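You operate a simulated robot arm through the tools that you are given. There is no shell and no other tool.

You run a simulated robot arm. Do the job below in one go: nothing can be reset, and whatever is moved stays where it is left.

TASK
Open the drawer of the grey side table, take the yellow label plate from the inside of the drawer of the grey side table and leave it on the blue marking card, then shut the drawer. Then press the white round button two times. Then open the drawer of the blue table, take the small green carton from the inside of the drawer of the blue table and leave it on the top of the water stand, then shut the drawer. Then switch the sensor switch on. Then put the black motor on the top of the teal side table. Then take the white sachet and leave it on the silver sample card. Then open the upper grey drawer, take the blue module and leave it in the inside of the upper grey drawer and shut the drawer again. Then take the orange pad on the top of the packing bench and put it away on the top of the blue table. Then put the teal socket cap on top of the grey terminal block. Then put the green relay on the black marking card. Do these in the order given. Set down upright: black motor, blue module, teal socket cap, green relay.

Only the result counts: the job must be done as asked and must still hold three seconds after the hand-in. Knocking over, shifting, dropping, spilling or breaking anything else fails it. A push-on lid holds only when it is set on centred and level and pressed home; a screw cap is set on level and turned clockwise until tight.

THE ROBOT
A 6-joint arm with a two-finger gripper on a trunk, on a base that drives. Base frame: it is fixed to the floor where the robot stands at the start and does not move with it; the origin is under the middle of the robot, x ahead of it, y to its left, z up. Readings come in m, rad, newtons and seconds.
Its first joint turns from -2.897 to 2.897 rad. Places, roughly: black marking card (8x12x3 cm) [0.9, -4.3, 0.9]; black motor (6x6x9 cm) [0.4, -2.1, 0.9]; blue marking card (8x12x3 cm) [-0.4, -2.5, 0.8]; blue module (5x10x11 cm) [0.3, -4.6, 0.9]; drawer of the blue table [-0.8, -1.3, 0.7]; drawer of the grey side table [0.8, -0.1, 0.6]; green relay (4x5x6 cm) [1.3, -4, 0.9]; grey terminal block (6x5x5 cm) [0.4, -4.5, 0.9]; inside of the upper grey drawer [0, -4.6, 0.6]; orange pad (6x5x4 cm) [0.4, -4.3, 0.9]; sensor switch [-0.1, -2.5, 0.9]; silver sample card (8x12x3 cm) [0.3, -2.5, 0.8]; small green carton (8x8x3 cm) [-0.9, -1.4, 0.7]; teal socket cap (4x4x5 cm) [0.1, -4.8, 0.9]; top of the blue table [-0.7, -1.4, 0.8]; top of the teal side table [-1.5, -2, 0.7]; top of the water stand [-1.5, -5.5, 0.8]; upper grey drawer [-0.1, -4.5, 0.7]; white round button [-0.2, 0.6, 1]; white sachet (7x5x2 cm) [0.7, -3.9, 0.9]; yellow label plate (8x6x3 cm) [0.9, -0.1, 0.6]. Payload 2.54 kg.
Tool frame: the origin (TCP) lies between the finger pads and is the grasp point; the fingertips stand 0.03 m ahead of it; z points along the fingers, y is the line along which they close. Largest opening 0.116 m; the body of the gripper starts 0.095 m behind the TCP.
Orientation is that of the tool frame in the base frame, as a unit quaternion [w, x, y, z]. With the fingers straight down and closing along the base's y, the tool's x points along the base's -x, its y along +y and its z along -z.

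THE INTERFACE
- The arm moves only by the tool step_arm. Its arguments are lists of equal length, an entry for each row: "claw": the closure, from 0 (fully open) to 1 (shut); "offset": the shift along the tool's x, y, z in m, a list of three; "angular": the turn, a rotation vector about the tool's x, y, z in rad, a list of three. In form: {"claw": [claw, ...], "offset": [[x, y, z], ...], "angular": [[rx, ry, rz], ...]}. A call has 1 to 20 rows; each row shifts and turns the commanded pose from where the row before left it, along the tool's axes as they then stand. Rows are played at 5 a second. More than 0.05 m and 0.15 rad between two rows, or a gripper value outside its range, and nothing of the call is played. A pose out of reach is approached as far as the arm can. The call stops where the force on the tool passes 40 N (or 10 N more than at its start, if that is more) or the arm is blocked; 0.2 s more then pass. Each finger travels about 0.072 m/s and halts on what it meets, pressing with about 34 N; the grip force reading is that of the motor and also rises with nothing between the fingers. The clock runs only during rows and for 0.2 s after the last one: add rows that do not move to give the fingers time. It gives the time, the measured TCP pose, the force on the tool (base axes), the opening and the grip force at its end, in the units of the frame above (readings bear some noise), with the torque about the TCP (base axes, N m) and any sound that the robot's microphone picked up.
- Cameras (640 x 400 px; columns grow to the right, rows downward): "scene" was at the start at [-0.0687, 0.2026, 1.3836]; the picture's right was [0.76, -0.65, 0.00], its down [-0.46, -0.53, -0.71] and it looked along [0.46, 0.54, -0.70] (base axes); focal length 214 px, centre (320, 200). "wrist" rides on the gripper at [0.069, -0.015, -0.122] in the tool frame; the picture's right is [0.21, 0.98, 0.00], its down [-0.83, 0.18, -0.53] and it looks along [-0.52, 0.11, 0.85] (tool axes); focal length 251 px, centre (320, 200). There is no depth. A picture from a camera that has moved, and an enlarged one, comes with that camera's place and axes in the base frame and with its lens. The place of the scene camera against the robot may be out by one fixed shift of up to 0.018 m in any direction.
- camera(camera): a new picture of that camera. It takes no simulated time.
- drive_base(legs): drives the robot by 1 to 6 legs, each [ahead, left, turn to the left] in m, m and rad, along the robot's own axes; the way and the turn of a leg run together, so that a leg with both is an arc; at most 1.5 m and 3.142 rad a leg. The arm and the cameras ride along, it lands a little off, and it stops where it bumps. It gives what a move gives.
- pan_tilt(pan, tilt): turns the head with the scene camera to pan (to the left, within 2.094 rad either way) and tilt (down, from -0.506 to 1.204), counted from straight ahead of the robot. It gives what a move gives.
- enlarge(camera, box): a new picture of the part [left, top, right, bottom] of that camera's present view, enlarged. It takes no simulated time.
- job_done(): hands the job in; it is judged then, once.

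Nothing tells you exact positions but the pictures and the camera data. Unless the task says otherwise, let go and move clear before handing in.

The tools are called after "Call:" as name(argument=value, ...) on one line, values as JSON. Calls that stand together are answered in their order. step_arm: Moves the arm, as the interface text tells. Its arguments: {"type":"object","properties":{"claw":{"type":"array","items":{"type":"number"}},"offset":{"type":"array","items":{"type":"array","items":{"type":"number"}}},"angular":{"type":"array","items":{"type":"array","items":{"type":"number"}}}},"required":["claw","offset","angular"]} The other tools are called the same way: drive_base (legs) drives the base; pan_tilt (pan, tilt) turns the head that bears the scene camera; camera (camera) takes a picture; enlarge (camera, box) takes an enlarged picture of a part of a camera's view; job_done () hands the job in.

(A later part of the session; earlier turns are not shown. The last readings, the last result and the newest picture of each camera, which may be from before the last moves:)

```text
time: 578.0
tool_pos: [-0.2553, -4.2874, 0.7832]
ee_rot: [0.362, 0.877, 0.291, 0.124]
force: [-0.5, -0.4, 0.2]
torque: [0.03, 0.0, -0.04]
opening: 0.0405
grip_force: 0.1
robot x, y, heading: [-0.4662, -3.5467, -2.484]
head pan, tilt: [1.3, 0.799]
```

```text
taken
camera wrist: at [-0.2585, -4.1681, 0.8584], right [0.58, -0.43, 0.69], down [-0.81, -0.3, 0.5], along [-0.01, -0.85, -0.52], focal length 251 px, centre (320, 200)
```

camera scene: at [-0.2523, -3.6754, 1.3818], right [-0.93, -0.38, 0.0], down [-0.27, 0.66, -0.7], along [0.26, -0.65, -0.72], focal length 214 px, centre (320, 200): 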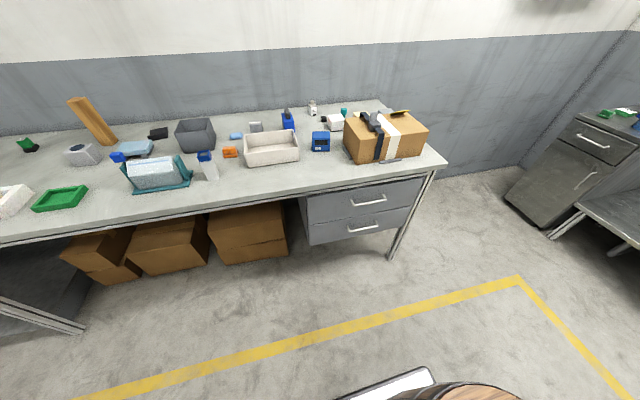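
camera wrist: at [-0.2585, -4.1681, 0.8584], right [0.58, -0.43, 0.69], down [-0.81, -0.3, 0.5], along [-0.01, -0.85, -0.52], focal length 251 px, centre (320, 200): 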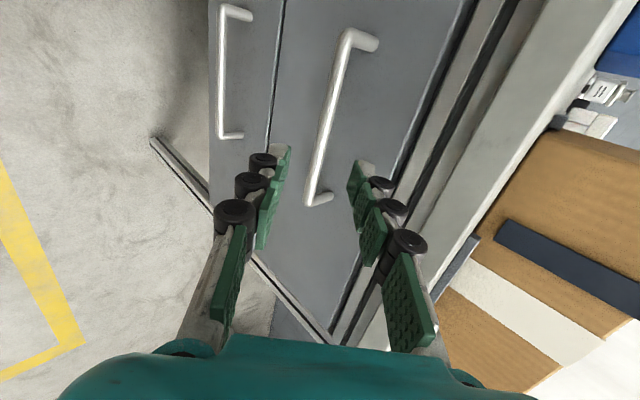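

Bar is 9 cm ahead, nearly centred. Advancing and gripping.

Call:
step_arm(claw=[0.7, 0.7, 0.7, 0.7, 1, 1, 1], offset=[[0.005, 0.0027, 0.03], [0, 0, 0.03], [0, 0, 0.022], [0, 0, 0], [0, 0, 0], [0, 0, 0], [0, 0, 0]], angular=[[0, 0, 0], [0, 0, 0], [0, 0, 0], [0, 0, 0], [0, 0, 0], [0, 0, 0], [0, 0, 0]])

Call:
camera(camera="wrist")

```text
time: 579.5
tool_pos: [-0.2128, -4.3303, 0.7293]
ee_rot: [0.362, 0.877, 0.291, 0.124]
force: [-3.1, 4.1, -14.6]
torque: [0.3, 0.07, -0.21]
opening: 0.0111
grip_force: 38.5
robot x, y, heading: [-0.4718, -3.5442, -2.481]
head pan, tilt: [1.3, 0.799]
```

```text
taken
camera wrist: at [-0.2167, -4.2117, 0.8042], right [0.58, -0.43, 0.69], down [-0.81, -0.3, 0.5], along [-0.01, -0.85, -0.52], focal length 251 px, centre (320, 200)
```

wrist: 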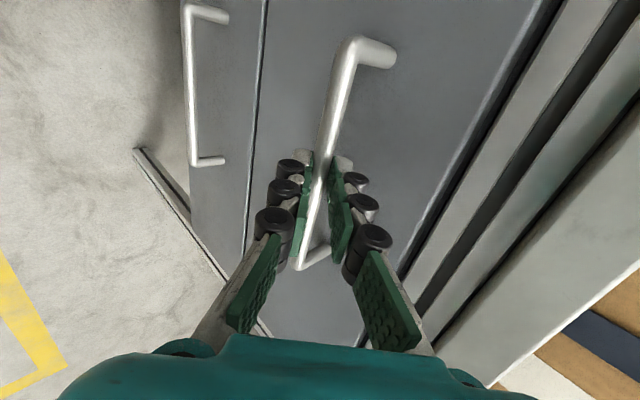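

Gripped. Pulling the drawer straight out.

Call:
step_arm(claw=[1, 1, 1, 1, 1, 1, 1, 1, 1, 1, 1, 1], offset=[[0, -0.0071, -0.0071], [0, -0.0141, -0.0141], [0, -0.0141, -0.0141], [0, -0.0141, -0.0141], [0, -0.0141, -0.0141], [0, -0.0177, -0.0177], [0, -0.0177, -0.0177], [0, -0.0177, -0.0177], [0, -0.0177, -0.0177], [0, -0.0177, -0.0177], [0, -0.0141, -0.0141], [0, 0, 0]], angular=[[0, 0, 0], [0, 0, 0], [0, 0, 0], [0, 0, 0], [0, 0, 0], [0, 0, 0], [0, 0, 0], [0, 0, 0], [0, 0, 0], [0, 0, 0], [0, 0, 0], [0, 0, 0]])

Call:
camera(camera="wrist")

Call:
camera(camera="scene")

```text
time: 581.6
tool_pos: [-0.3281, -4.1851, 0.7315]
ee_rot: [0.358, 0.878, 0.292, 0.123]
force: [-0.5, -0.5, -9.4]
torque: [0.32, -0.12, -0.02]
opening: 0.0111
grip_force: 38.2
out of reach, approached as far as the arm can: row 9, 10
robot x, y, heading: [-0.4657, -3.5477, -2.486]
head pan, tilt: [1.3, 0.799]
stopped in row 10: the force on the tool passed its limit at 55 N (the readings are from after the stop); the commanded pose is now the measured one
```

```text
taken
camera wrist: at [-0.3318, -4.0673, 0.8072], right [0.59, -0.43, 0.69], down [-0.81, -0.3, 0.5], along [-0.01, -0.85, -0.53], focal length 251 px, centre (320, 200)
```

wrist: 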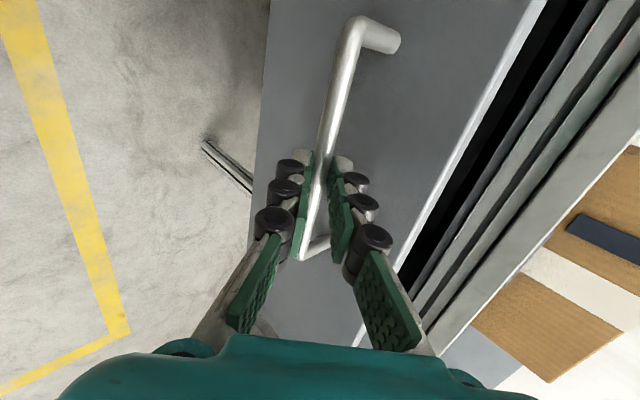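

```text
taken
camera scene: at [-0.2522, -3.6758, 1.3818], right [-0.93, -0.38, 0.0], down [-0.27, 0.66, -0.7], along [0.26, -0.65, -0.72], focal length 214 px, centre (320, 200)
```

scene: 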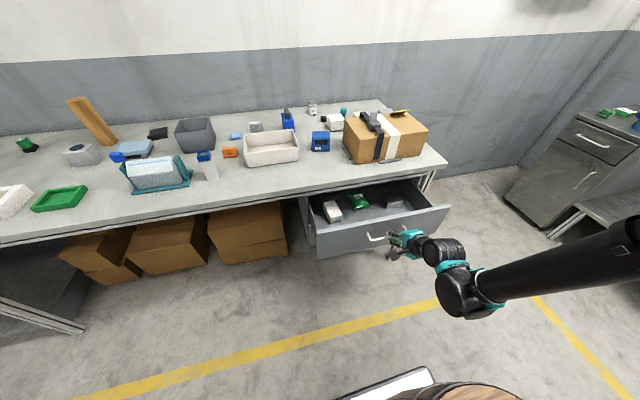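

Opened about 18 cm. Zooming to see the drawer's inside.

Call:
enlarge(camera="scene", box=[290, 160, 470, 270])

```text
3.56 times, centred on (380, 215) of scene
camera zoom: at [-0.2522, -3.6758, 1.3818], right [-0.93, -0.38, 0.0], down [-0.27, 0.66, -0.7], along [0.26, -0.65, -0.72], focal length 763 px, centre (107, 147)
```

zoom: 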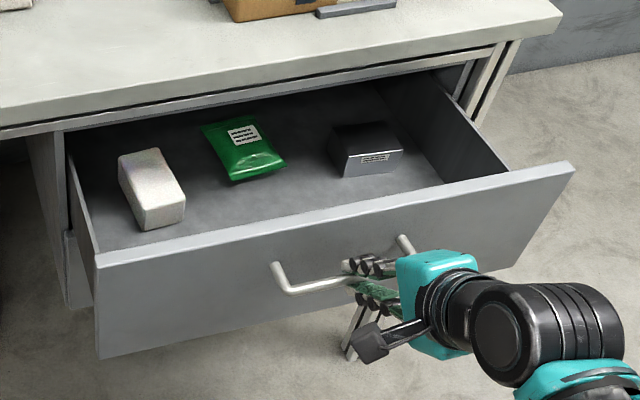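

I'll let go, turn the tool back to vertical and re-grip the handle from above to pull it out further.

Call:
step_arm(claw=[0.7, 0.65, 0.65, 0.65, 0.65, 0.65], offset=[[0, 0, 0], [0, 0, 0], [0, 0, -0.03], [0, 0, -0.04], [0, 0.03, -0.03], [0, 0.035, -0.035]], angular=[[0, 0, 0], [0, 0, 0], [0, 0, 0], [0, 0, 0], [0, 0, 0], [0, 0, 0]])

Call:
step_arm(claw=[0.65, 0.65, 0.65, 0.65, 0.65, 0.65, 0.65], offset=[[0, 0, 0], [0, 0, 0], [0, 0, 0], [0, 0, 0], [0, 0, 0], [0, 0, 0], [0, 0, 0]], angular=[[0.1309, 0, 0], [0.1309, 0, 0], [0.1309, 0, 0], [0.1309, 0, 0], [0.1309, 0, 0], [0.1309, 0, 0], [0, 0, 0]])

Call:
camera(camera="wrist")

```text
time: 583.0
tool_pos: [-0.3607, -4.1424, 0.8727]
ee_rot: [0.359, 0.878, 0.292, 0.124]
force: [0.0, 0.8, 0.4]
torque: [0.03, 0.05, 0.01]
opening: 0.0407
grip_force: 0.1
robot x, y, heading: [-0.4688, -3.546, -2.481]
head pan, tilt: [1.3, 0.799]
```

```text
time: 584.6
tool_pos: [-0.3583, -4.1475, 0.8739]
ee_rot: [-0.005, 0.949, 0.316, 0.002]
force: [-0.4, -0.2, -0.2]
torque: [0.02, -0.03, -0.02]
opening: 0.0405
grip_force: 0.1
robot x, y, heading: [-0.468, -3.545, -2.483]
head pan, tilt: [1.3, 0.799]
```

```text
taken
camera wrist: at [-0.3128, -4.0949, 0.9954], right [0.76, -0.65, -0.01], down [-0.55, -0.65, 0.53], along [-0.35, -0.4, -0.85], focal length 251 px, centre (320, 200)
```

wrist: 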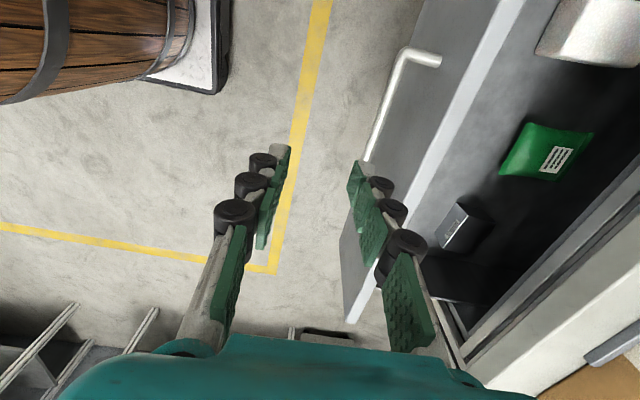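

Call:
step_arm(claw=[0.74, 0.74, 0.74, 0.74, 0.74, 0.74, 0.74, 1, 1, 1], offset=[[0.002, 0.028, 0], [0.002, 0.028, 0], [0, 0, 0.04], [0, 0, 0.04], [0, 0, 0.035], [0, 0, 0.022], [0, 0, 0], [0, 0, 0], [0, 0, 0], [0, 0, 0]], angular=[[-0.008, -0.007, 0], [0, 0, 0], [0, 0, 0], [0, 0, 0], [0, 0, 0], [0, 0, 0], [0, 0, 0], [0, 0, 0], [0, 0, 0], [0, 0, 0]])

Call:
camera(camera="wrist")

```text
time: 586.8
tool_pos: [-0.3237, -4.1885, 0.7372]
ee_rot: [-0.001, 0.949, 0.316, 0.0]
force: [0.7, 1.8, -17.5]
torque: [0.03, 0.05, -0.57]
opening: 0.0114
grip_force: 38.3
robot x, y, heading: [-0.4667, -3.5478, -2.48]
head pan, tilt: [1.3, 0.799]
```

```text
taken
camera wrist: at [-0.2776, -4.1352, 0.8576], right [0.76, -0.65, 0.0], down [-0.55, -0.64, 0.53], along [-0.35, -0.4, -0.85], focal length 251 px, centre (320, 200)
```

wrist: 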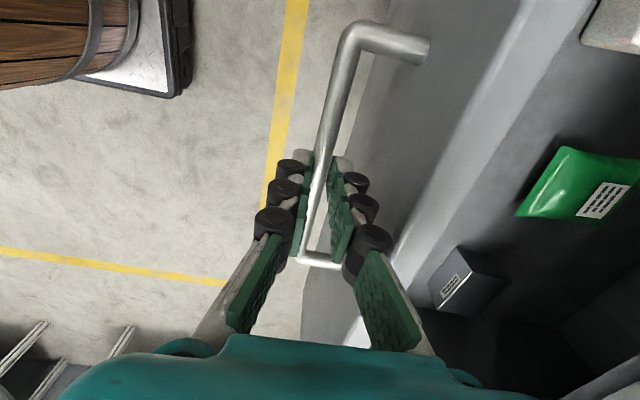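

Gripped from above. Pulling a further 10 cm.

Call:
step_arm(claw=[1, 1, 1, 1, 1, 1, 1], offset=[[0, -0.01, 0], [0, -0.02, 0], [0, -0.02, 0], [0, -0.02, 0], [0, -0.02, 0], [0, -0.015, 0], [0, 0, 0]], angular=[[0, 0, 0], [0, 0, 0], [0, 0, 0], [0, 0, 0], [0, 0, 0], [0, 0, 0], [0, 0, 0]])

Call:
camera(camera="wrist")

```text
time: 588.4
tool_pos: [-0.3835, -4.1059, 0.7372]
ee_rot: [0.0, 0.948, 0.317, 0.0]
force: [21.0, 15.8, 19.2]
torque: [0.38, -0.51, -0.5]
opening: 0.0114
grip_force: 38.4
robot x, y, heading: [-0.4634, -3.5453, -2.49]
head pan, tilt: [1.3, 0.799]
```

```text
taken
camera wrist: at [-0.3388, -4.052, 0.8581], right [0.76, -0.65, 0.0], down [-0.55, -0.64, 0.53], along [-0.35, -0.41, -0.85], focal length 251 px, centre (320, 200)
```

wrist: 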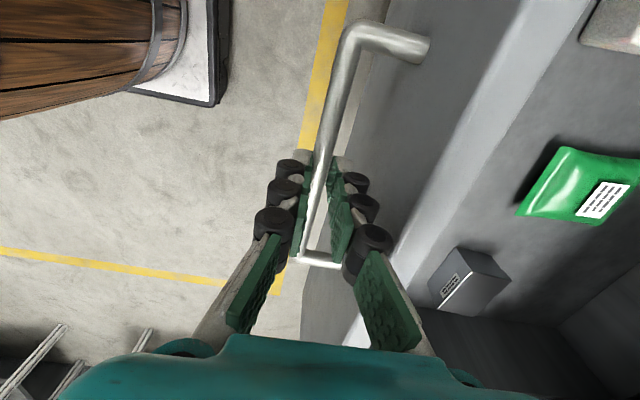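

Now about 28 cm open. Releasing, rising, and looking into the drawer.

Call:
step_arm(claw=[0.74, 0.74, 0.74, 0.74, 0.74, 0.74, 0.74], offset=[[0, 0, 0], [0, 0, 0], [0, 0, -0.04], [0, 0, -0.05], [0, 0, -0.05], [0, 0.04, -0.03], [0, 0.03, -0.02]], angular=[[0, 0, 0], [0, 0, 0], [0, 0, 0], [0, 0, 0], [0, 0, 0], [0, 0, 0], [0, 0, 0]])

Call:
camera(camera="wrist")

Call:
enlarge(camera="scene", box=[280, 150, 470, 290])

```text
time: 590.0
tool_pos: [-0.3425, -4.1603, 0.9274]
ee_rot: [0.0, 0.948, 0.317, 0.0]
force: [0.9, 0.1, 0.0]
torque: [0.02, -0.01, -0.05]
opening: 0.0302
grip_force: 0.1
robot x, y, heading: [-0.4643, -3.5459, -2.484]
head pan, tilt: [1.3, 0.799]
```

```text
taken
camera wrist: at [-0.297, -4.1072, 1.0481], right [0.76, -0.65, 0.0], down [-0.55, -0.64, 0.53], along [-0.35, -0.41, -0.85], focal length 251 px, centre (320, 200)
```

wrist: 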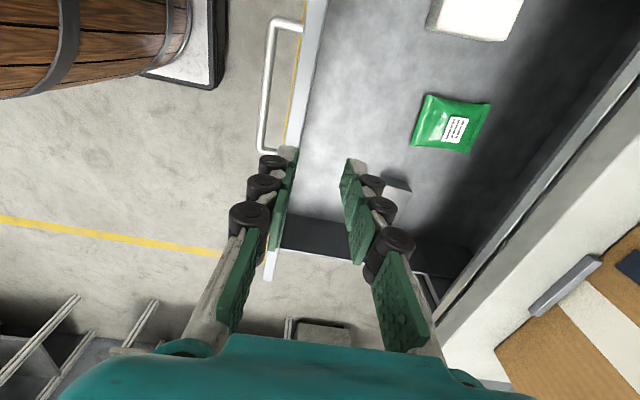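

```text
2.86 times, centred on (375, 220) of scene
camera zoom: at [-0.2523, -3.6754, 1.3818], right [-0.93, -0.38, 0.0], down [-0.27, 0.66, -0.7], along [0.26, -0.65, -0.72], focal length 613 px, centre (163, 143)
```

zoom: 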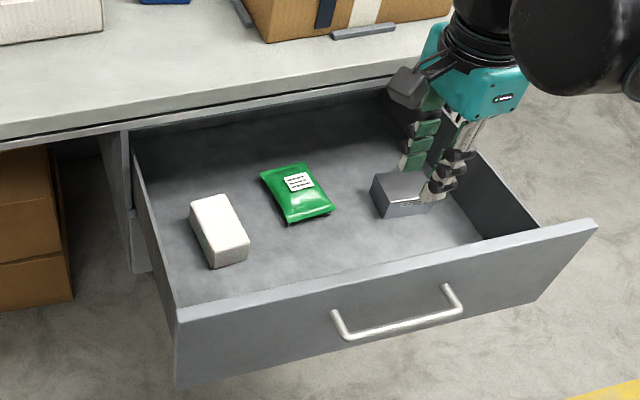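

The drawer's front half is free for the module. Now to fetch the blue module: raise the arm, back up and move in close to the bench.

Call:
step_arm(claw=[0.4, 0.2, 0.2, 0.2], offset=[[0, 0, -0.05], [0, 0, -0.05], [0, 0, -0.05], [0, 0, 0]], angular=[[0, 0, 0], [0, 0, 0], [0, 0, 0], [0, 0, 0]])

Call:
drive_base(legs=[[0, 0, -0.012], [-0.47, 0, 0]])

Call:
camera(camera="scene")

```text
time: 591.0
tool_pos: [-0.3403, -4.1619, 1.0778]
ee_rot: [0.0, 0.948, 0.317, 0.0]
force: [0.1, -0.1, 0.1]
torque: [-0.03, -0.02, 0.02]
opening: 0.0929
grip_force: 0.1
robot x, y, heading: [-0.4693, -3.5448, -2.486]
head pan, tilt: [1.3, 0.799]
```

```text
time: 594.1
tool_pos: [0.0305, -3.8783, 1.077]
ee_rot: [0.0, 0.951, 0.31, 0.0]
force: [0.2, 0.4, 0.2]
torque: [0.0, 0.02, -0.01]
opening: 0.0926
grip_force: 0.0
robot x, y, heading: [-0.0887, -3.2616, -2.5]
head pan, tilt: [1.3, 0.799]
```

```text
taken
camera scene: at [0.1267, -3.3933, 1.3818], right [-0.93, -0.36, 0.0], down [-0.26, 0.67, -0.7], along [0.25, -0.65, -0.72], focal length 214 px, centre (320, 200)
```

scene: 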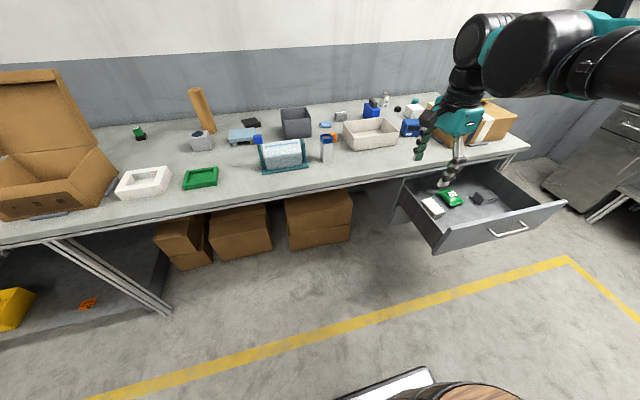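

Call:
drive_base(legs=[[0.0, 0.47, 0]])

Call:
camera(camera="wrist")

Call:
camera(camera="scene")

```text
time: 596.9
tool_pos: [0.3103, -4.2476, 1.0772]
ee_rot: [0.0, 0.95, 0.311, -0.001]
force: [0.2, 0.2, -0.3]
torque: [-0.04, 0.01, 0.01]
opening: 0.0927
grip_force: 0.0
robot x, y, heading: [0.1935, -3.6326, -2.495]
head pan, tilt: [1.3, 0.799]
```

```text
taken
camera wrist: at [0.3562, -4.1951, 1.198], right [0.75, -0.66, 0.0], down [-0.56, -0.63, 0.53], along [-0.35, -0.4, -0.85], focal length 251 px, centre (320, 200)
```

wrist: 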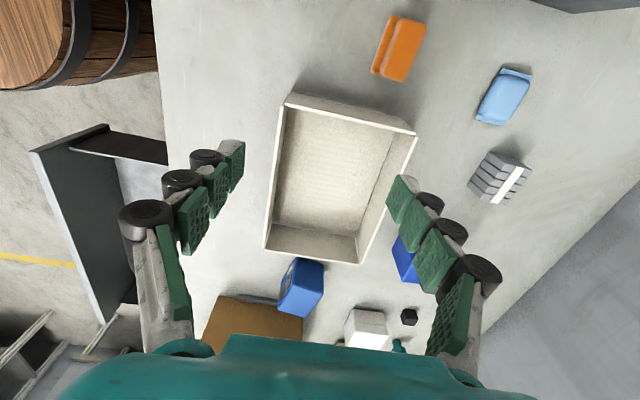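

```text
taken
camera scene: at [0.4047, -3.7623, 1.3818], right [-0.93, -0.37, 0.0], down [-0.26, 0.67, -0.7], along [0.26, -0.65, -0.72], focal length 214 px, centre (320, 200)
```

scene: 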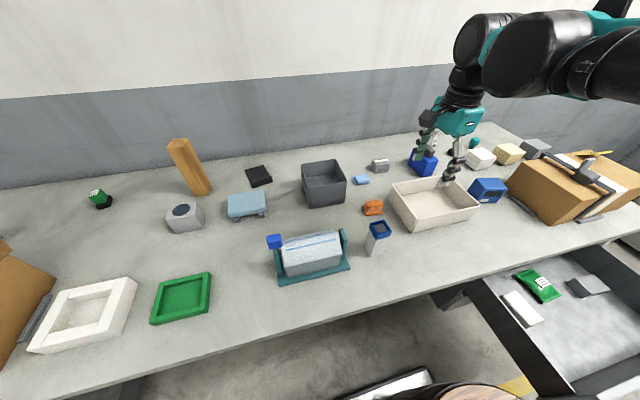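

Call:
enlarge(camera="scene", box=[350, 110, 530, 240])

```text
3.08 times, centred on (440, 175) of scene
camera zoom: at [0.4047, -3.7623, 1.3818], right [-0.93, -0.37, 0.0], down [-0.26, 0.67, -0.7], along [0.26, -0.65, -0.72], focal length 660 px, centre (-49, 277)
```

zoom: 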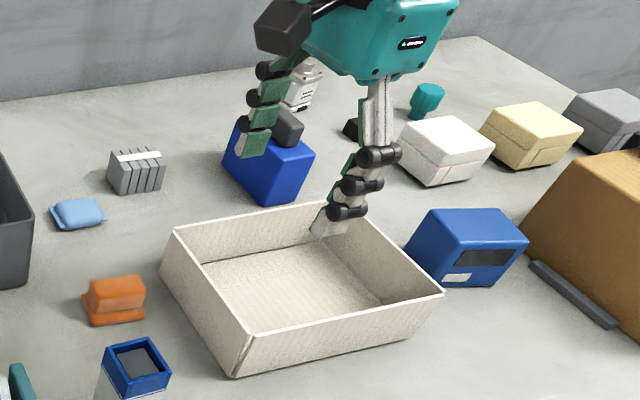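

Call:
step_arm(claw=[0.2, 0.2, 0.2, 0.2, 0.2], offset=[[-0.0295, 0.0317, 0.003], [-0.0295, 0.0317, 0.003], [-0.0295, 0.0317, 0.003], [-0.0295, 0.0317, 0.003], [0, 0, 0]], angular=[[0, 0, 0], [0, 0, 0], [0, 0, 0], [0, 0, 0], [0, 0, 0]])

Call:
camera(camera="wrist")

```text
time: 598.1
tool_pos: [0.2879, -4.4193, 1.0648]
ee_rot: [0.0, 0.951, 0.311, -0.001]
force: [-0.6, -0.2, 0.0]
torque: [0.0, 0.0, -0.01]
opening: 0.0926
grip_force: 0.1
robot x, y, heading: [0.1884, -3.6295, -2.491]
head pan, tilt: [1.3, 0.799]
```

```text
taken
camera wrist: at [0.3339, -4.3673, 1.1864], right [0.75, -0.66, 0.0], down [-0.56, -0.63, 0.53], along [-0.35, -0.4, -0.85], focal length 251 px, centre (320, 200)
```

wrist: 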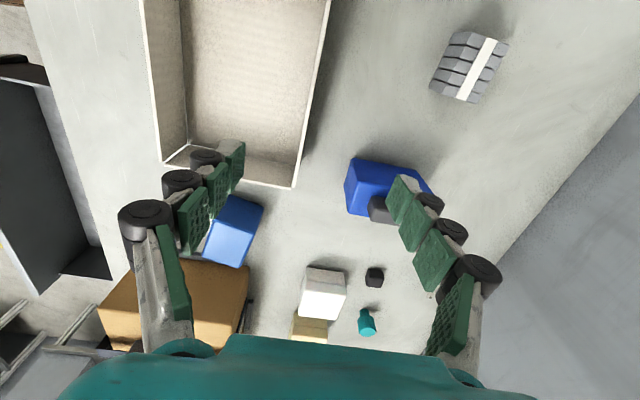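

Turning the gripper 90° to take the module across its narrow side, then looking again.

Call:
step_arm(claw=[0.1, 0.1, 0.1, 0.1, 0.1, 0.1, 0.1, 0.1, 0.1, 0.1, 0.1], offset=[[0, 0, 0], [0, 0, 0], [0, 0, 0], [0, 0, 0], [0, 0, 0], [0, 0, 0], [0, 0, 0], [0, 0, 0], [0, 0, 0], [0, 0, 0], [0, 0, 0]], angular=[[0, 0, -0.1428], [0, 0, -0.1428], [0, 0, -0.1428], [0, 0, -0.1428], [0, 0, -0.1428], [0, 0, -0.1428], [0, 0, -0.1428], [0, 0, -0.1428], [0, 0, -0.1428], [0, 0, -0.1428], [0, 0, -0.1428]])

Call:
camera(camera="wrist")

Call:
enlarge(camera="scene", box=[370, 110, 510, 220])

```text
time: 600.5
tool_pos: [0.2883, -4.4207, 1.067]
ee_rot: [0.0, 0.452, 0.892, -0.001]
force: [0.2, -0.8, -0.1]
torque: [0.01, 0.03, 0.02]
opening: 0.1044
grip_force: 0.0
robot x, y, heading: [0.1933, -3.632, -2.502]
head pan, tilt: [1.3, 0.799]
```

```text
taken
camera wrist: at [0.236, -4.3738, 1.1865], right [0.66, 0.75, 0.0], down [0.64, -0.56, 0.53], along [0.4, -0.35, -0.85], focal length 251 px, centre (320, 200)
```

wrist: 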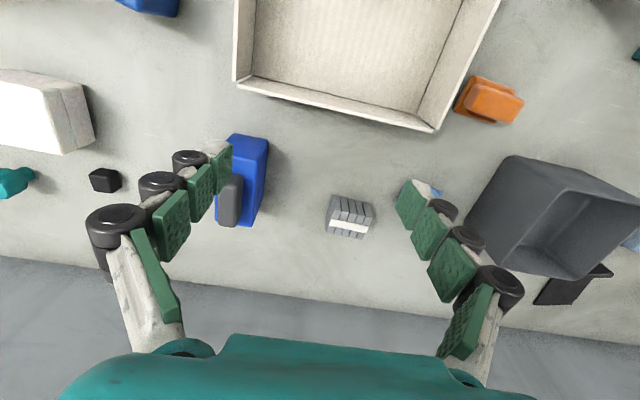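

```text
3.64 times, centred on (440, 165) of scene
camera zoom: at [0.4047, -3.7623, 1.3818], right [-0.93, -0.37, 0.0], down [-0.26, 0.67, -0.7], along [0.26, -0.65, -0.72], focal length 780 px, centre (-116, 327)
```

zoom: 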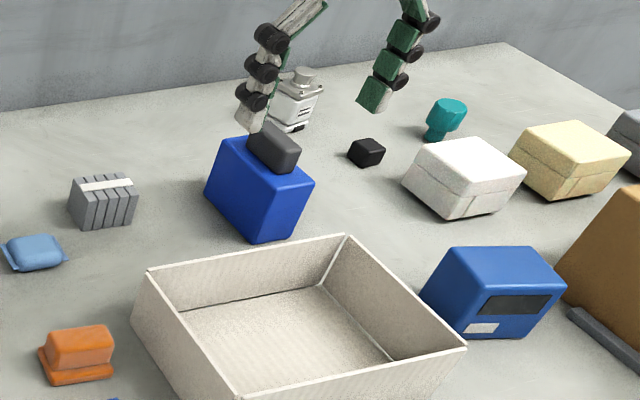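

Call:
step_arm(claw=[0.1, 0.1, 0.1, 0.1], offset=[[-0.027, -0.023, 0.015], [-0.027, -0.023, 0.015], [-0.025, -0.022, 0.01], [0, 0, 0]], angular=[[0, 0, 0], [0, 0, 0], [0, 0, 0], [0, 0, 0]])

Call:
camera(camera="wrist")

Call:
enlarge(camera="wrist", box=[240, 60, 400, 180])

```text
time: 601.5
tool_pos: [0.2786, -4.5214, 1.0229]
ee_rot: [0.0, 0.453, 0.892, 0.0]
force: [0.0, 0.2, 0.4]
torque: [0.01, -0.01, 0.0]
opening: 0.1046
grip_force: 0.0
robot x, y, heading: [0.191, -3.6294, -2.494]
head pan, tilt: [1.3, 0.799]
```

```text
taken
camera wrist: at [0.2248, -4.4745, 1.144], right [0.66, 0.75, 0.0], down [0.63, -0.56, 0.53], along [0.4, -0.35, -0.85], focal length 251 px, centre (320, 200)
```

wrist: 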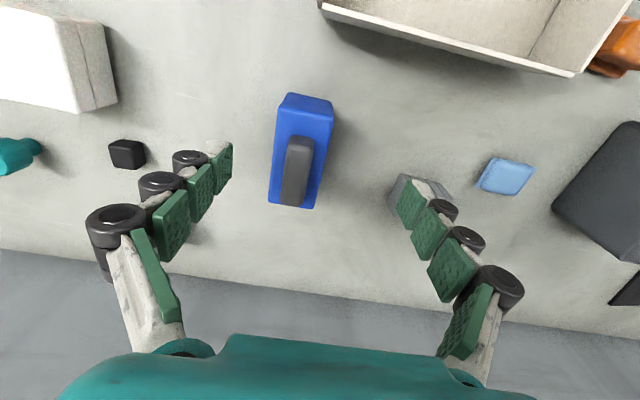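

```text
3.33 times, centred on (320, 120) of wrist
camera zoom: at [0.2248, -4.4745, 1.144], right [0.66, 0.75, 0.0], down [0.63, -0.56, 0.53], along [0.4, -0.35, -0.85], focal length 838 px, centre (320, 467)
```

zoom: 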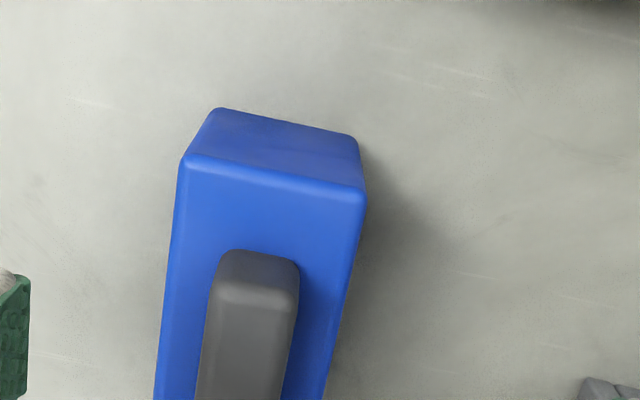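

The module is centred at (0.289, -4.558), top of body z≈0.908. I'll move the base 5 cm closer for reach, then line up.

Call:
drive_base(legs=[[0.0, 0.05, 0]])

Call:
camera(camera="wrist")

```text
time: 602.5
tool_pos: [0.3085, -4.5608, 1.0244]
ee_rot: [0.0, 0.452, 0.892, 0.0]
force: [0.4, -0.2, -0.7]
torque: [0.02, 0.02, -0.03]
opening: 0.1045
grip_force: 0.1
robot x, y, heading: [0.2224, -3.6714, -2.496]
head pan, tilt: [1.3, 0.799]
```

```text
taken
camera wrist: at [0.2553, -4.515, 1.1441], right [0.66, 0.75, 0.0], down [0.63, -0.56, 0.53], along [0.4, -0.35, -0.85], focal length 251 px, centre (320, 200)
```

wrist: 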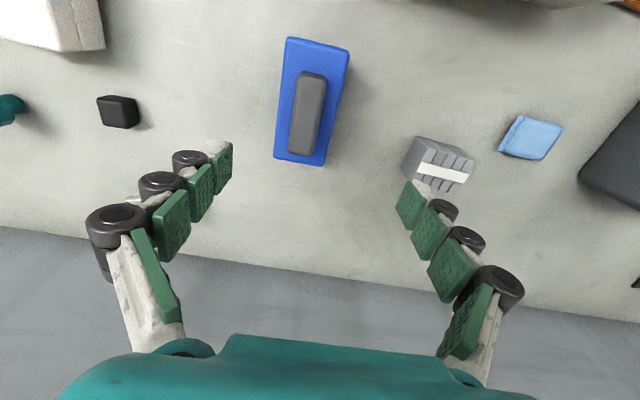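

Module centre confirmed (0.287, -4.557). Going down and gripping its body.

Call:
step_arm(claw=[0.3, 0.3, 0.3, 0.3, 0.3, 0.3, 0.6, 1, 1, 1], offset=[[0.0149, -0.0148, 0], [0, 0, 0.04], [0, 0, 0.04], [0, 0, 0.035], [0, 0, 0.024], [0, 0, 0], [0, 0, 0], [0, 0, 0], [0, 0, 0], [0, 0, 0]], angular=[[0, 0, -0.012], [0, 0, 0], [0, 0, 0], [0, 0, 0], [0, 0, 0], [0, 0, 0], [0, 0, 0], [0, 0, 0], [0, 0, 0], [0, 0, 0]])

Call:
camera(camera="wrist")

```text
time: 604.6
tool_pos: [0.2868, -4.5565, 0.8829]
ee_rot: [0.0, 0.447, 0.895, -0.001]
force: [-1.2, -0.3, -0.1]
torque: [-0.07, 0.09, -0.03]
opening: 0.0494
grip_force: 34.1
robot x, y, heading: [0.2221, -3.6738, -2.495]
head pan, tilt: [1.3, 0.799]
```

```text
taken
camera wrist: at [0.2337, -4.5111, 1.0044], right [0.65, 0.76, 0.0], down [0.64, -0.55, 0.53], along [0.4, -0.35, -0.85], focal length 251 px, centre (320, 200)
```

wrist: 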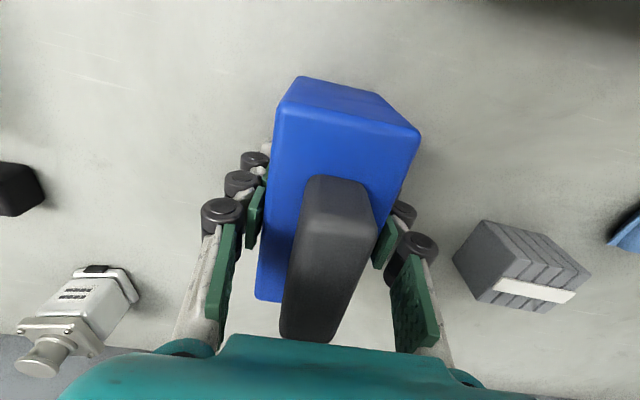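

Gripped (4.9 cm). Lifting straight up above the carton's height.

Call:
step_arm(claw=[1, 1, 1, 1, 1, 1, 1], offset=[[0, 0, -0.01], [0, 0, -0.02], [0, 0, -0.03], [0, 0, -0.04], [0, 0, -0.04], [0, 0, -0.03], [0, 0, 0]], angular=[[0, 0, 0], [0, 0, 0], [0, 0, 0], [0, 0, 0], [0, 0, 0], [0, 0, 0], [0, 0, 0]])

Call:
camera(camera="wrist")

Call:
camera(camera="scene")

```text
time: 606.2
tool_pos: [0.2854, -4.5567, 1.0528]
ee_rot: [-0.001, 0.447, 0.895, 0.001]
force: [-0.7, -0.4, -3.1]
torque: [-0.02, 0.0, 0.0]
opening: 0.0491
grip_force: 34.1
robot x, y, heading: [0.2224, -3.6681, -2.494]
head pan, tilt: [1.3, 0.799]
```

```text
taken
camera wrist: at [0.2327, -4.5106, 1.1746], right [0.65, 0.76, 0.0], down [0.64, -0.55, 0.53], along [0.4, -0.35, -0.85], focal length 251 px, centre (320, 200)
```

wrist: 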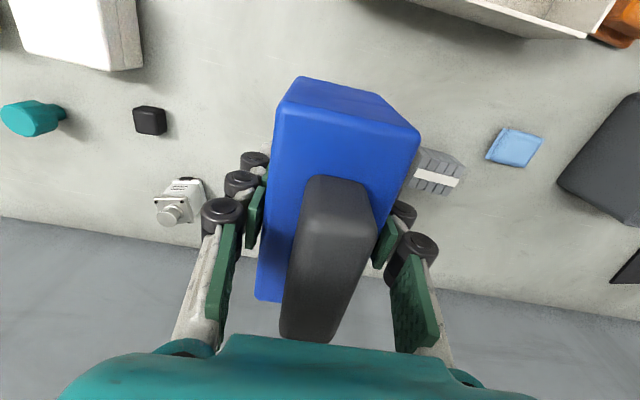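

```text
taken
camera scene: at [0.4353, -3.8031, 1.3818], right [-0.93, -0.37, 0.0], down [-0.26, 0.67, -0.7], along [0.26, -0.65, -0.72], focal length 214 px, centre (320, 200)
```

scene: 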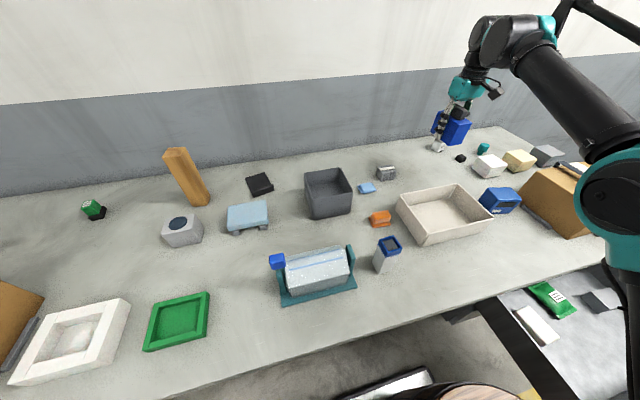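

Module held. Bringing it inward over the bench edge, then shifting the base back beside the open drawer.

Call:
step_arm(claw=[1, 1, 1, 1, 1, 1, 1, 1, 1, 1], offset=[[0.03, 0, -0.005], [0.043, 0, 0], [0.043, 0, 0], [0.043, 0, 0], [0.043, 0, 0], [0.043, 0, 0], [0.043, 0, 0], [0.043, 0, 0], [0.043, 0, 0], [0.03, 0, 0]], angular=[[0, 0, 0], [0, 0, 0], [0, 0, 0], [0, 0, 0], [0, 0, 0], [0, 0, 0], [0, 0, 0], [0, 0, 0], [0, 0, 0], [0, 0, 0]])

Call:
drive_base(legs=[[0, -0.48, 0], [0.3, 0, 0]])

Call:
pan_tilt(pan=1.0, tilt=0.9)

Call:
camera(camera="scene")

Call:
camera(camera="wrist")

```text
time: 608.5
tool_pos: [0.046, -4.2357, 1.06]
ee_rot: [0.001, 0.447, 0.895, 0.0]
force: [-0.5, -0.8, -2.4]
torque: [0.01, 0.01, -0.03]
opening: 0.0491
grip_force: 33.5
robot x, y, heading: [0.2213, -3.6721, -2.495]
head pan, tilt: [1.3, 0.799]
```

```text
time: 612.9
tool_pos: [-0.4871, -4.029, 1.0604]
ee_rot: [-0.001, 0.458, 0.889, 0.0]
force: [-0.3, 0.1, -2.3]
torque: [0.01, 0.02, -0.02]
opening: 0.049
grip_force: 34.1
robot x, y, heading: [-0.2981, -3.4697, -2.518]
head pan, tilt: [1.3, 0.799]
```

```text
time: 613.7
tool_pos: [-0.4872, -4.0287, 1.0594]
ee_rot: [0.0, 0.458, 0.889, 0.0]
force: [0.7, -0.1, -4.3]
torque: [-0.01, 0.01, 0.02]
opening: 0.0491
grip_force: 34.2
robot x, y, heading: [-0.297, -3.4684, -2.522]
head pan, tilt: [1.0, 0.901]
```

```text
taken
camera scene: at [-0.1111, -3.6066, 1.3739], right [-1.0, -0.05, 0.0], down [-0.04, 0.78, -0.62], along [0.03, -0.62, -0.78], focal length 214 px, centre (320, 200)
```

scene: 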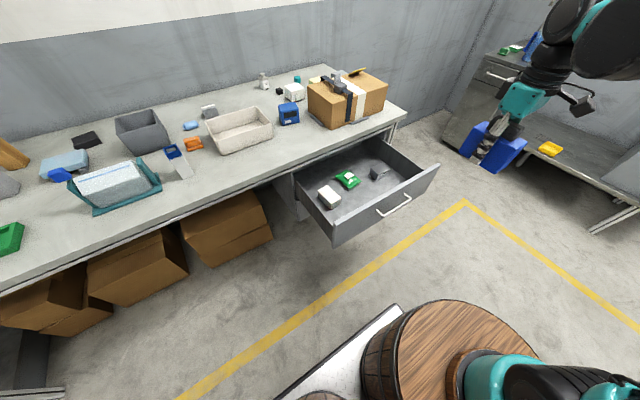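

```text
taken
camera wrist: at [-0.5401, -3.9825, 1.1817], right [0.67, 0.74, 0.0], down [0.63, -0.57, 0.53], along [0.4, -0.36, -0.85], focal length 251 px, centre (320, 200)
```

wrist: 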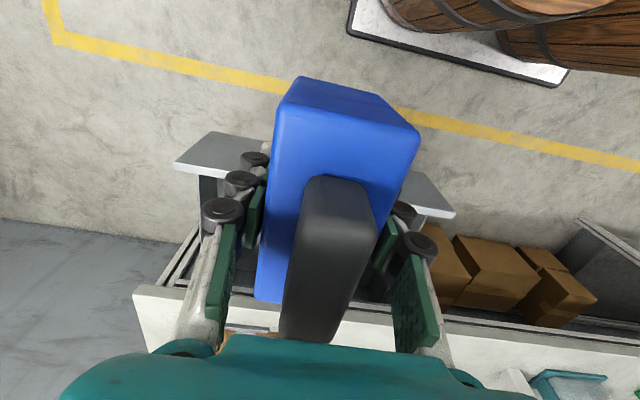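

Call:
enlarge(camera="scene", box=[270, 120, 450, 250])

```text
3.08 times, centred on (360, 185) of scene
camera zoom: at [-0.1111, -3.6066, 1.3739], right [-1.0, -0.05, 0.0], down [-0.04, 0.78, -0.62], along [0.03, -0.62, -0.78], focal length 660 px, centre (197, 246)
```

zoom: 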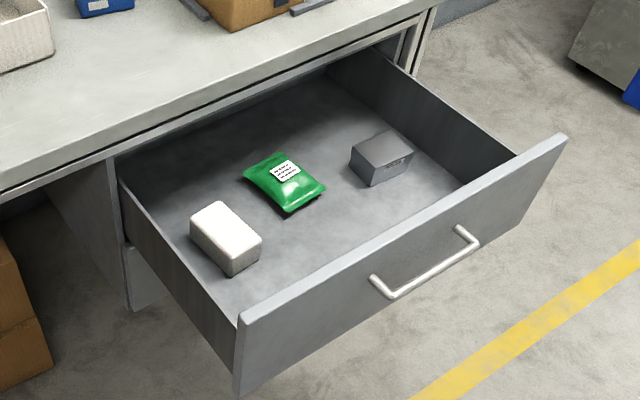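

The drawer floor is about z 0.63, with a free strip at the front around (-0.272, -4.204). I'll turn the module parallel to the drawer front and bring it over.

Call:
step_arm(claw=[1, 1, 1, 1, 1, 1, 1, 1, 1, 1, 1, 1, 1, 1, 1, 1, 1, 1], offset=[[0, 0, 0], [0, 0, 0], [0, 0, 0], [0, 0, 0], [0, 0, 0], [0, 0, 0], [0, 0, 0], [0, 0, 0], [0, 0, 0], [0, 0, 0], [0, 0, 0], [0.0112, 0.0448, 0], [0.0112, 0.0448, 0], [0.0112, 0.0448, 0], [0.0112, 0.0448, 0], [0.0112, 0.0448, 0], [0.0112, 0.0448, 0], [0, 0, 0]], angular=[[0, 0, 0.1406], [0, 0, 0.1406], [0, 0, 0.1406], [0, 0, 0.1406], [0, 0, 0.1406], [0, 0, 0.1406], [0, 0, 0.1406], [0, 0, 0.1406], [0, 0, 0.1406], [0, 0, 0.1406], [0, 0, 0.1406], [0, 0, 0], [0, 0, 0], [0, 0, 0], [0, 0, 0], [0, 0, 0], [0, 0, 0], [0, 0, 0]])

Call:
camera(camera="wrist")

Call:
camera(camera="scene")

```text
time: 617.5
tool_pos: [-0.2703, -4.2067, 1.063]
ee_rot: [0.0, 0.949, 0.316, -0.001]
force: [-0.6, 0.0, -2.8]
torque: [-0.05, 0.01, 0.0]
opening: 0.0493
grip_force: 33.7
robot x, y, heading: [-0.2994, -3.4685, -2.522]
head pan, tilt: [1.0, 0.901]
```

```text
taken
camera wrist: at [-0.2241, -4.1525, 1.1837], right [0.76, -0.65, 0.0], down [-0.55, -0.64, 0.53], along [-0.35, -0.4, -0.85], focal length 251 px, centre (320, 200)
```

wrist: 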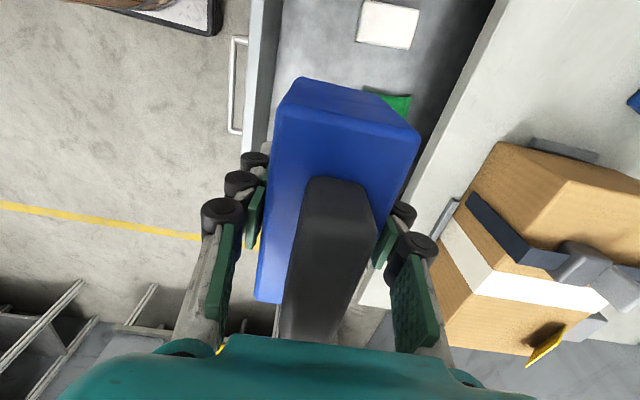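

```text
taken
camera scene: at [-0.111, -3.6066, 1.3739], right [-1.0, -0.05, 0.0], down [-0.04, 0.78, -0.62], along [0.03, -0.62, -0.78], focal length 214 px, centre (320, 200)
```

scene: 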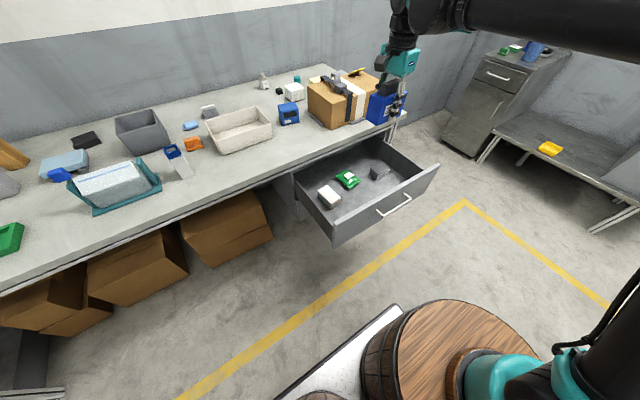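

Positioned: free on all sides. Lowering the module into the drawer.

Call:
step_arm(claw=[1, 1, 1, 1, 1, 1, 1, 1], offset=[[0, 0, 0.04], [0, 0, 0.04], [0, 0, 0.04], [0, 0, 0.04], [0, 0, 0.04], [0, 0, 0.04], [0, 0, 0.04], [0, 0, 0]], angular=[[0, 0, 0], [0, 0, 0], [0, 0, 0], [0, 0, 0], [0, 0, 0], [0, 0, 0], [0, 0, 0], [0, 0, 0]])

Call:
camera(camera="wrist")

Call:
enlarge(camera="scene", box=[270, 120, 450, 250])

```text
time: 619.3
tool_pos: [-0.2713, -4.2009, 0.7772]
ee_rot: [0.0, 0.949, 0.316, 0.0]
force: [0.7, -0.3, -3.6]
torque: [0.0, -0.02, 0.03]
opening: 0.0496
grip_force: 34.0
robot x, y, heading: [-0.2985, -3.4703, -2.521]
head pan, tilt: [1.0, 0.901]
```

```text
taken
camera wrist: at [-0.2253, -4.1477, 0.8984], right [0.76, -0.65, 0.0], down [-0.55, -0.64, 0.53], along [-0.35, -0.4, -0.85], focal length 251 px, centre (320, 200)
```

wrist: 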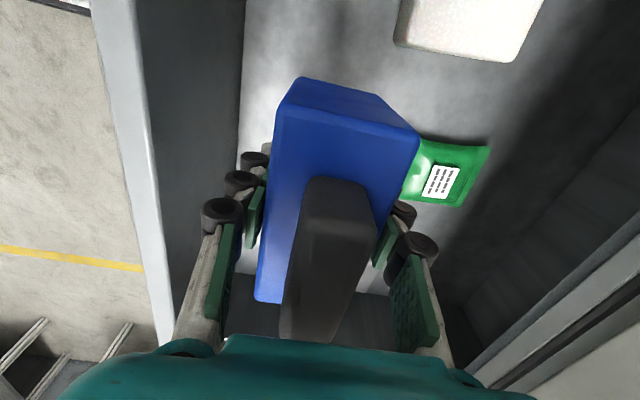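

```text
3.08 times, centred on (360, 185) of scene
camera zoom: at [-0.111, -3.6068, 1.3739], right [-1.0, -0.05, 0.0], down [-0.04, 0.78, -0.62], along [0.03, -0.62, -0.78], focal length 660 px, centre (197, 246)
```

zoom: 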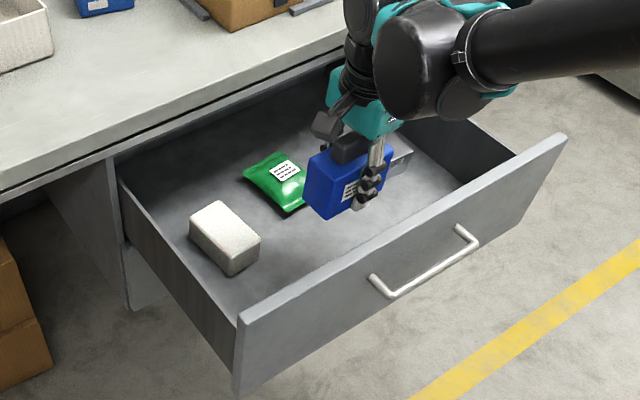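

Call:
step_arm(claw=[1, 1, 1, 1], offset=[[0, 0, 0.03], [0, 0, 0.03], [0, 0, 0.02], [0, 0, 0]], angular=[[0, 0, 0], [0, 0, 0], [0, 0, 0], [0, 0, 0]])

Call:
camera(camera="wrist")

Call:
enlarge(camera="scene", box=[270, 120, 450, 250])

```text
time: 620.3
tool_pos: [-0.2741, -4.2034, 0.7007]
ee_rot: [-0.001, 0.949, 0.316, 0.0]
force: [-0.8, 0.3, -3.3]
torque: [-0.02, 0.02, -0.02]
opening: 0.0491
grip_force: 34.1
robot x, y, heading: [-0.2981, -3.4665, -2.516]
head pan, tilt: [1.0, 0.901]
```

```text
taken
camera wrist: at [-0.2279, -4.15, 0.822], right [0.76, -0.65, 0.0], down [-0.55, -0.64, 0.53], along [-0.35, -0.4, -0.85], focal length 251 px, centre (320, 200)
```

wrist: 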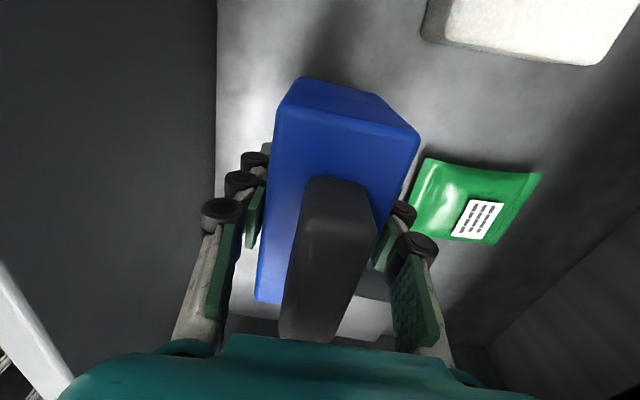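

```text
3.08 times, centred on (360, 185) of scene
camera zoom: at [-0.111, -3.6068, 1.3739], right [-1.0, -0.05, 0.0], down [-0.04, 0.78, -0.62], along [0.03, -0.62, -0.78], focal length 660 px, centre (197, 246)
```

zoom: 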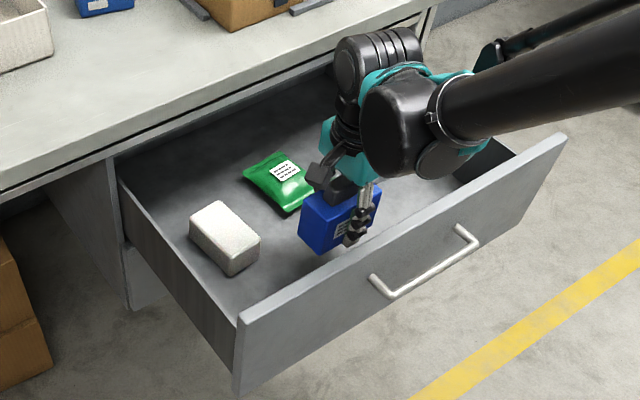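

Call:
enlarge(camera="wrist", box=[210, 240, 450, 350])

```text
2.67 times, centred on (330, 295) of wrist
camera zoom: at [-0.2279, -4.15, 0.822], right [0.76, -0.65, 0.0], down [-0.55, -0.64, 0.53], along [-0.35, -0.4, -0.85], focal length 670 px, centre (293, -53)
```

zoom: 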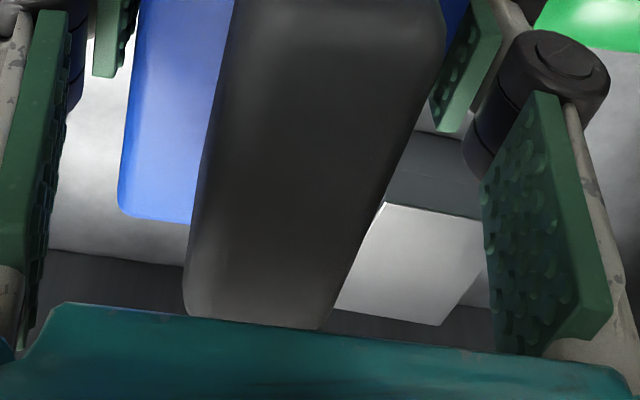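

Clear of the other items. Setting down in small steps.

Call:
step_arm(claw=[1, 1, 1, 1, 1, 1], offset=[[0, 0, 0.008], [0, 0, 0.007], [0, 0, 0.006], [0, 0, 0.005], [0, 0, 0.004], [0, 0, 0]], angular=[[0, 0, 0], [0, 0, 0], [0, 0, 0], [0, 0, 0], [0, 0, 0], [0, 0, 0]])

```text
time: 621.7
tool_pos: [-0.2715, -4.2035, 0.6691]
ee_rot: [0.0, 0.949, 0.316, 0.0]
force: [-0.2, 0.0, -3.1]
torque: [0.02, -0.02, 0.0]
opening: 0.0495
grip_force: 34.0
robot x, y, heading: [-0.2973, -3.469, -2.519]
head pan, tilt: [1.0, 0.901]
```

Call:
step_arm(claw=[1, 1, 1, 1, 1], offset=[[0, 0, 0.004], [0, 0, 0.004], [0, 0, 0.003], [0, 0, 0.003], [0, 0, 0]], angular=[[0, 0, 0], [0, 0, 0], [0, 0, 0], [0, 0, 0], [0, 0, 0]])

```text
time: 622.9
tool_pos: [-0.2727, -4.2052, 0.6561]
ee_rot: [0.0, 0.949, 0.316, -0.001]
force: [-0.4, -0.3, -2.1]
torque: [-0.02, -0.03, 0.03]
opening: 0.0493
grip_force: 34.0
robot x, y, heading: [-0.2958, -3.4747, -2.521]
head pan, tilt: [1.0, 0.901]
```

Call:
step_arm(claw=[1, 1, 1, 1, 1], offset=[[0, 0, 0.004], [0, 0, 0.004], [0, 0, 0.003], [0, 0, 0.003], [0, 0, 0]], angular=[[0, 0, 0], [0, 0, 0], [0, 0, 0], [0, 0, 0], [0, 0, 0]])

```text
time: 624.1
tool_pos: [-0.2727, -4.2039, 0.6436]
ee_rot: [0.0, 0.949, 0.316, 0.001]
force: [-0.4, -1.3, -3.5]
torque: [0.01, -0.02, 0.02]
opening: 0.0492
grip_force: 34.2
robot x, y, heading: [-0.2966, -3.4704, -2.523]
head pan, tilt: [1.0, 0.901]
```

Call:
step_arm(claw=[1, 1, 1, 1, 1], offset=[[0, 0, 0.004], [0, 0, 0.004], [0, 0, 0.003], [0, 0, 0.003], [0, 0, 0]], angular=[[0, 0, 0], [0, 0, 0], [0, 0, 0], [0, 0, 0], [0, 0, 0]])

Call:
camera(camera="wrist")

Call:
enlarge(camera="scene", box=[270, 120, 450, 250])

```text
time: 624.9
tool_pos: [-0.2734, -4.2052, 0.6333]
ee_rot: [0.001, 0.949, 0.316, 0.001]
force: [1.7, 0.8, 20.0]
torque: [0.06, 0.04, -0.05]
opening: 0.0492
grip_force: 34.2
robot x, y, heading: [-0.2962, -3.473, -2.521]
head pan, tilt: [1.0, 0.901]
stopped in row 4: the force on the tool passed its limit at 49 N (the readings are from after the stop); the commanded pose is now the measured one
```

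```text
taken
camera wrist: at [-0.2267, -4.1515, 0.7541], right [0.76, -0.65, 0.0], down [-0.55, -0.64, 0.53], along [-0.35, -0.41, -0.85], focal length 251 px, centre (320, 200)
```

wrist: 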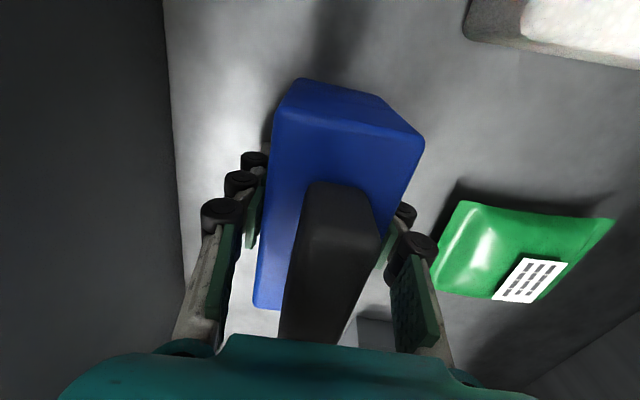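

```text
3.08 times, centred on (360, 185) of scene
camera zoom: at [-0.111, -3.6059, 1.374], right [-1.0, -0.05, 0.0], down [-0.04, 0.78, -0.62], along [0.03, -0.62, -0.78], focal length 660 px, centre (197, 246)
```

zoom: 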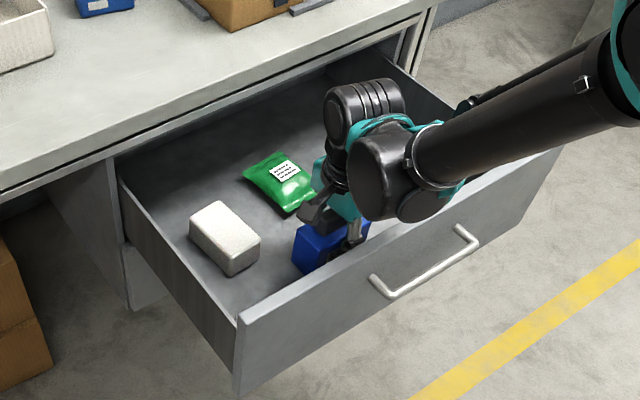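

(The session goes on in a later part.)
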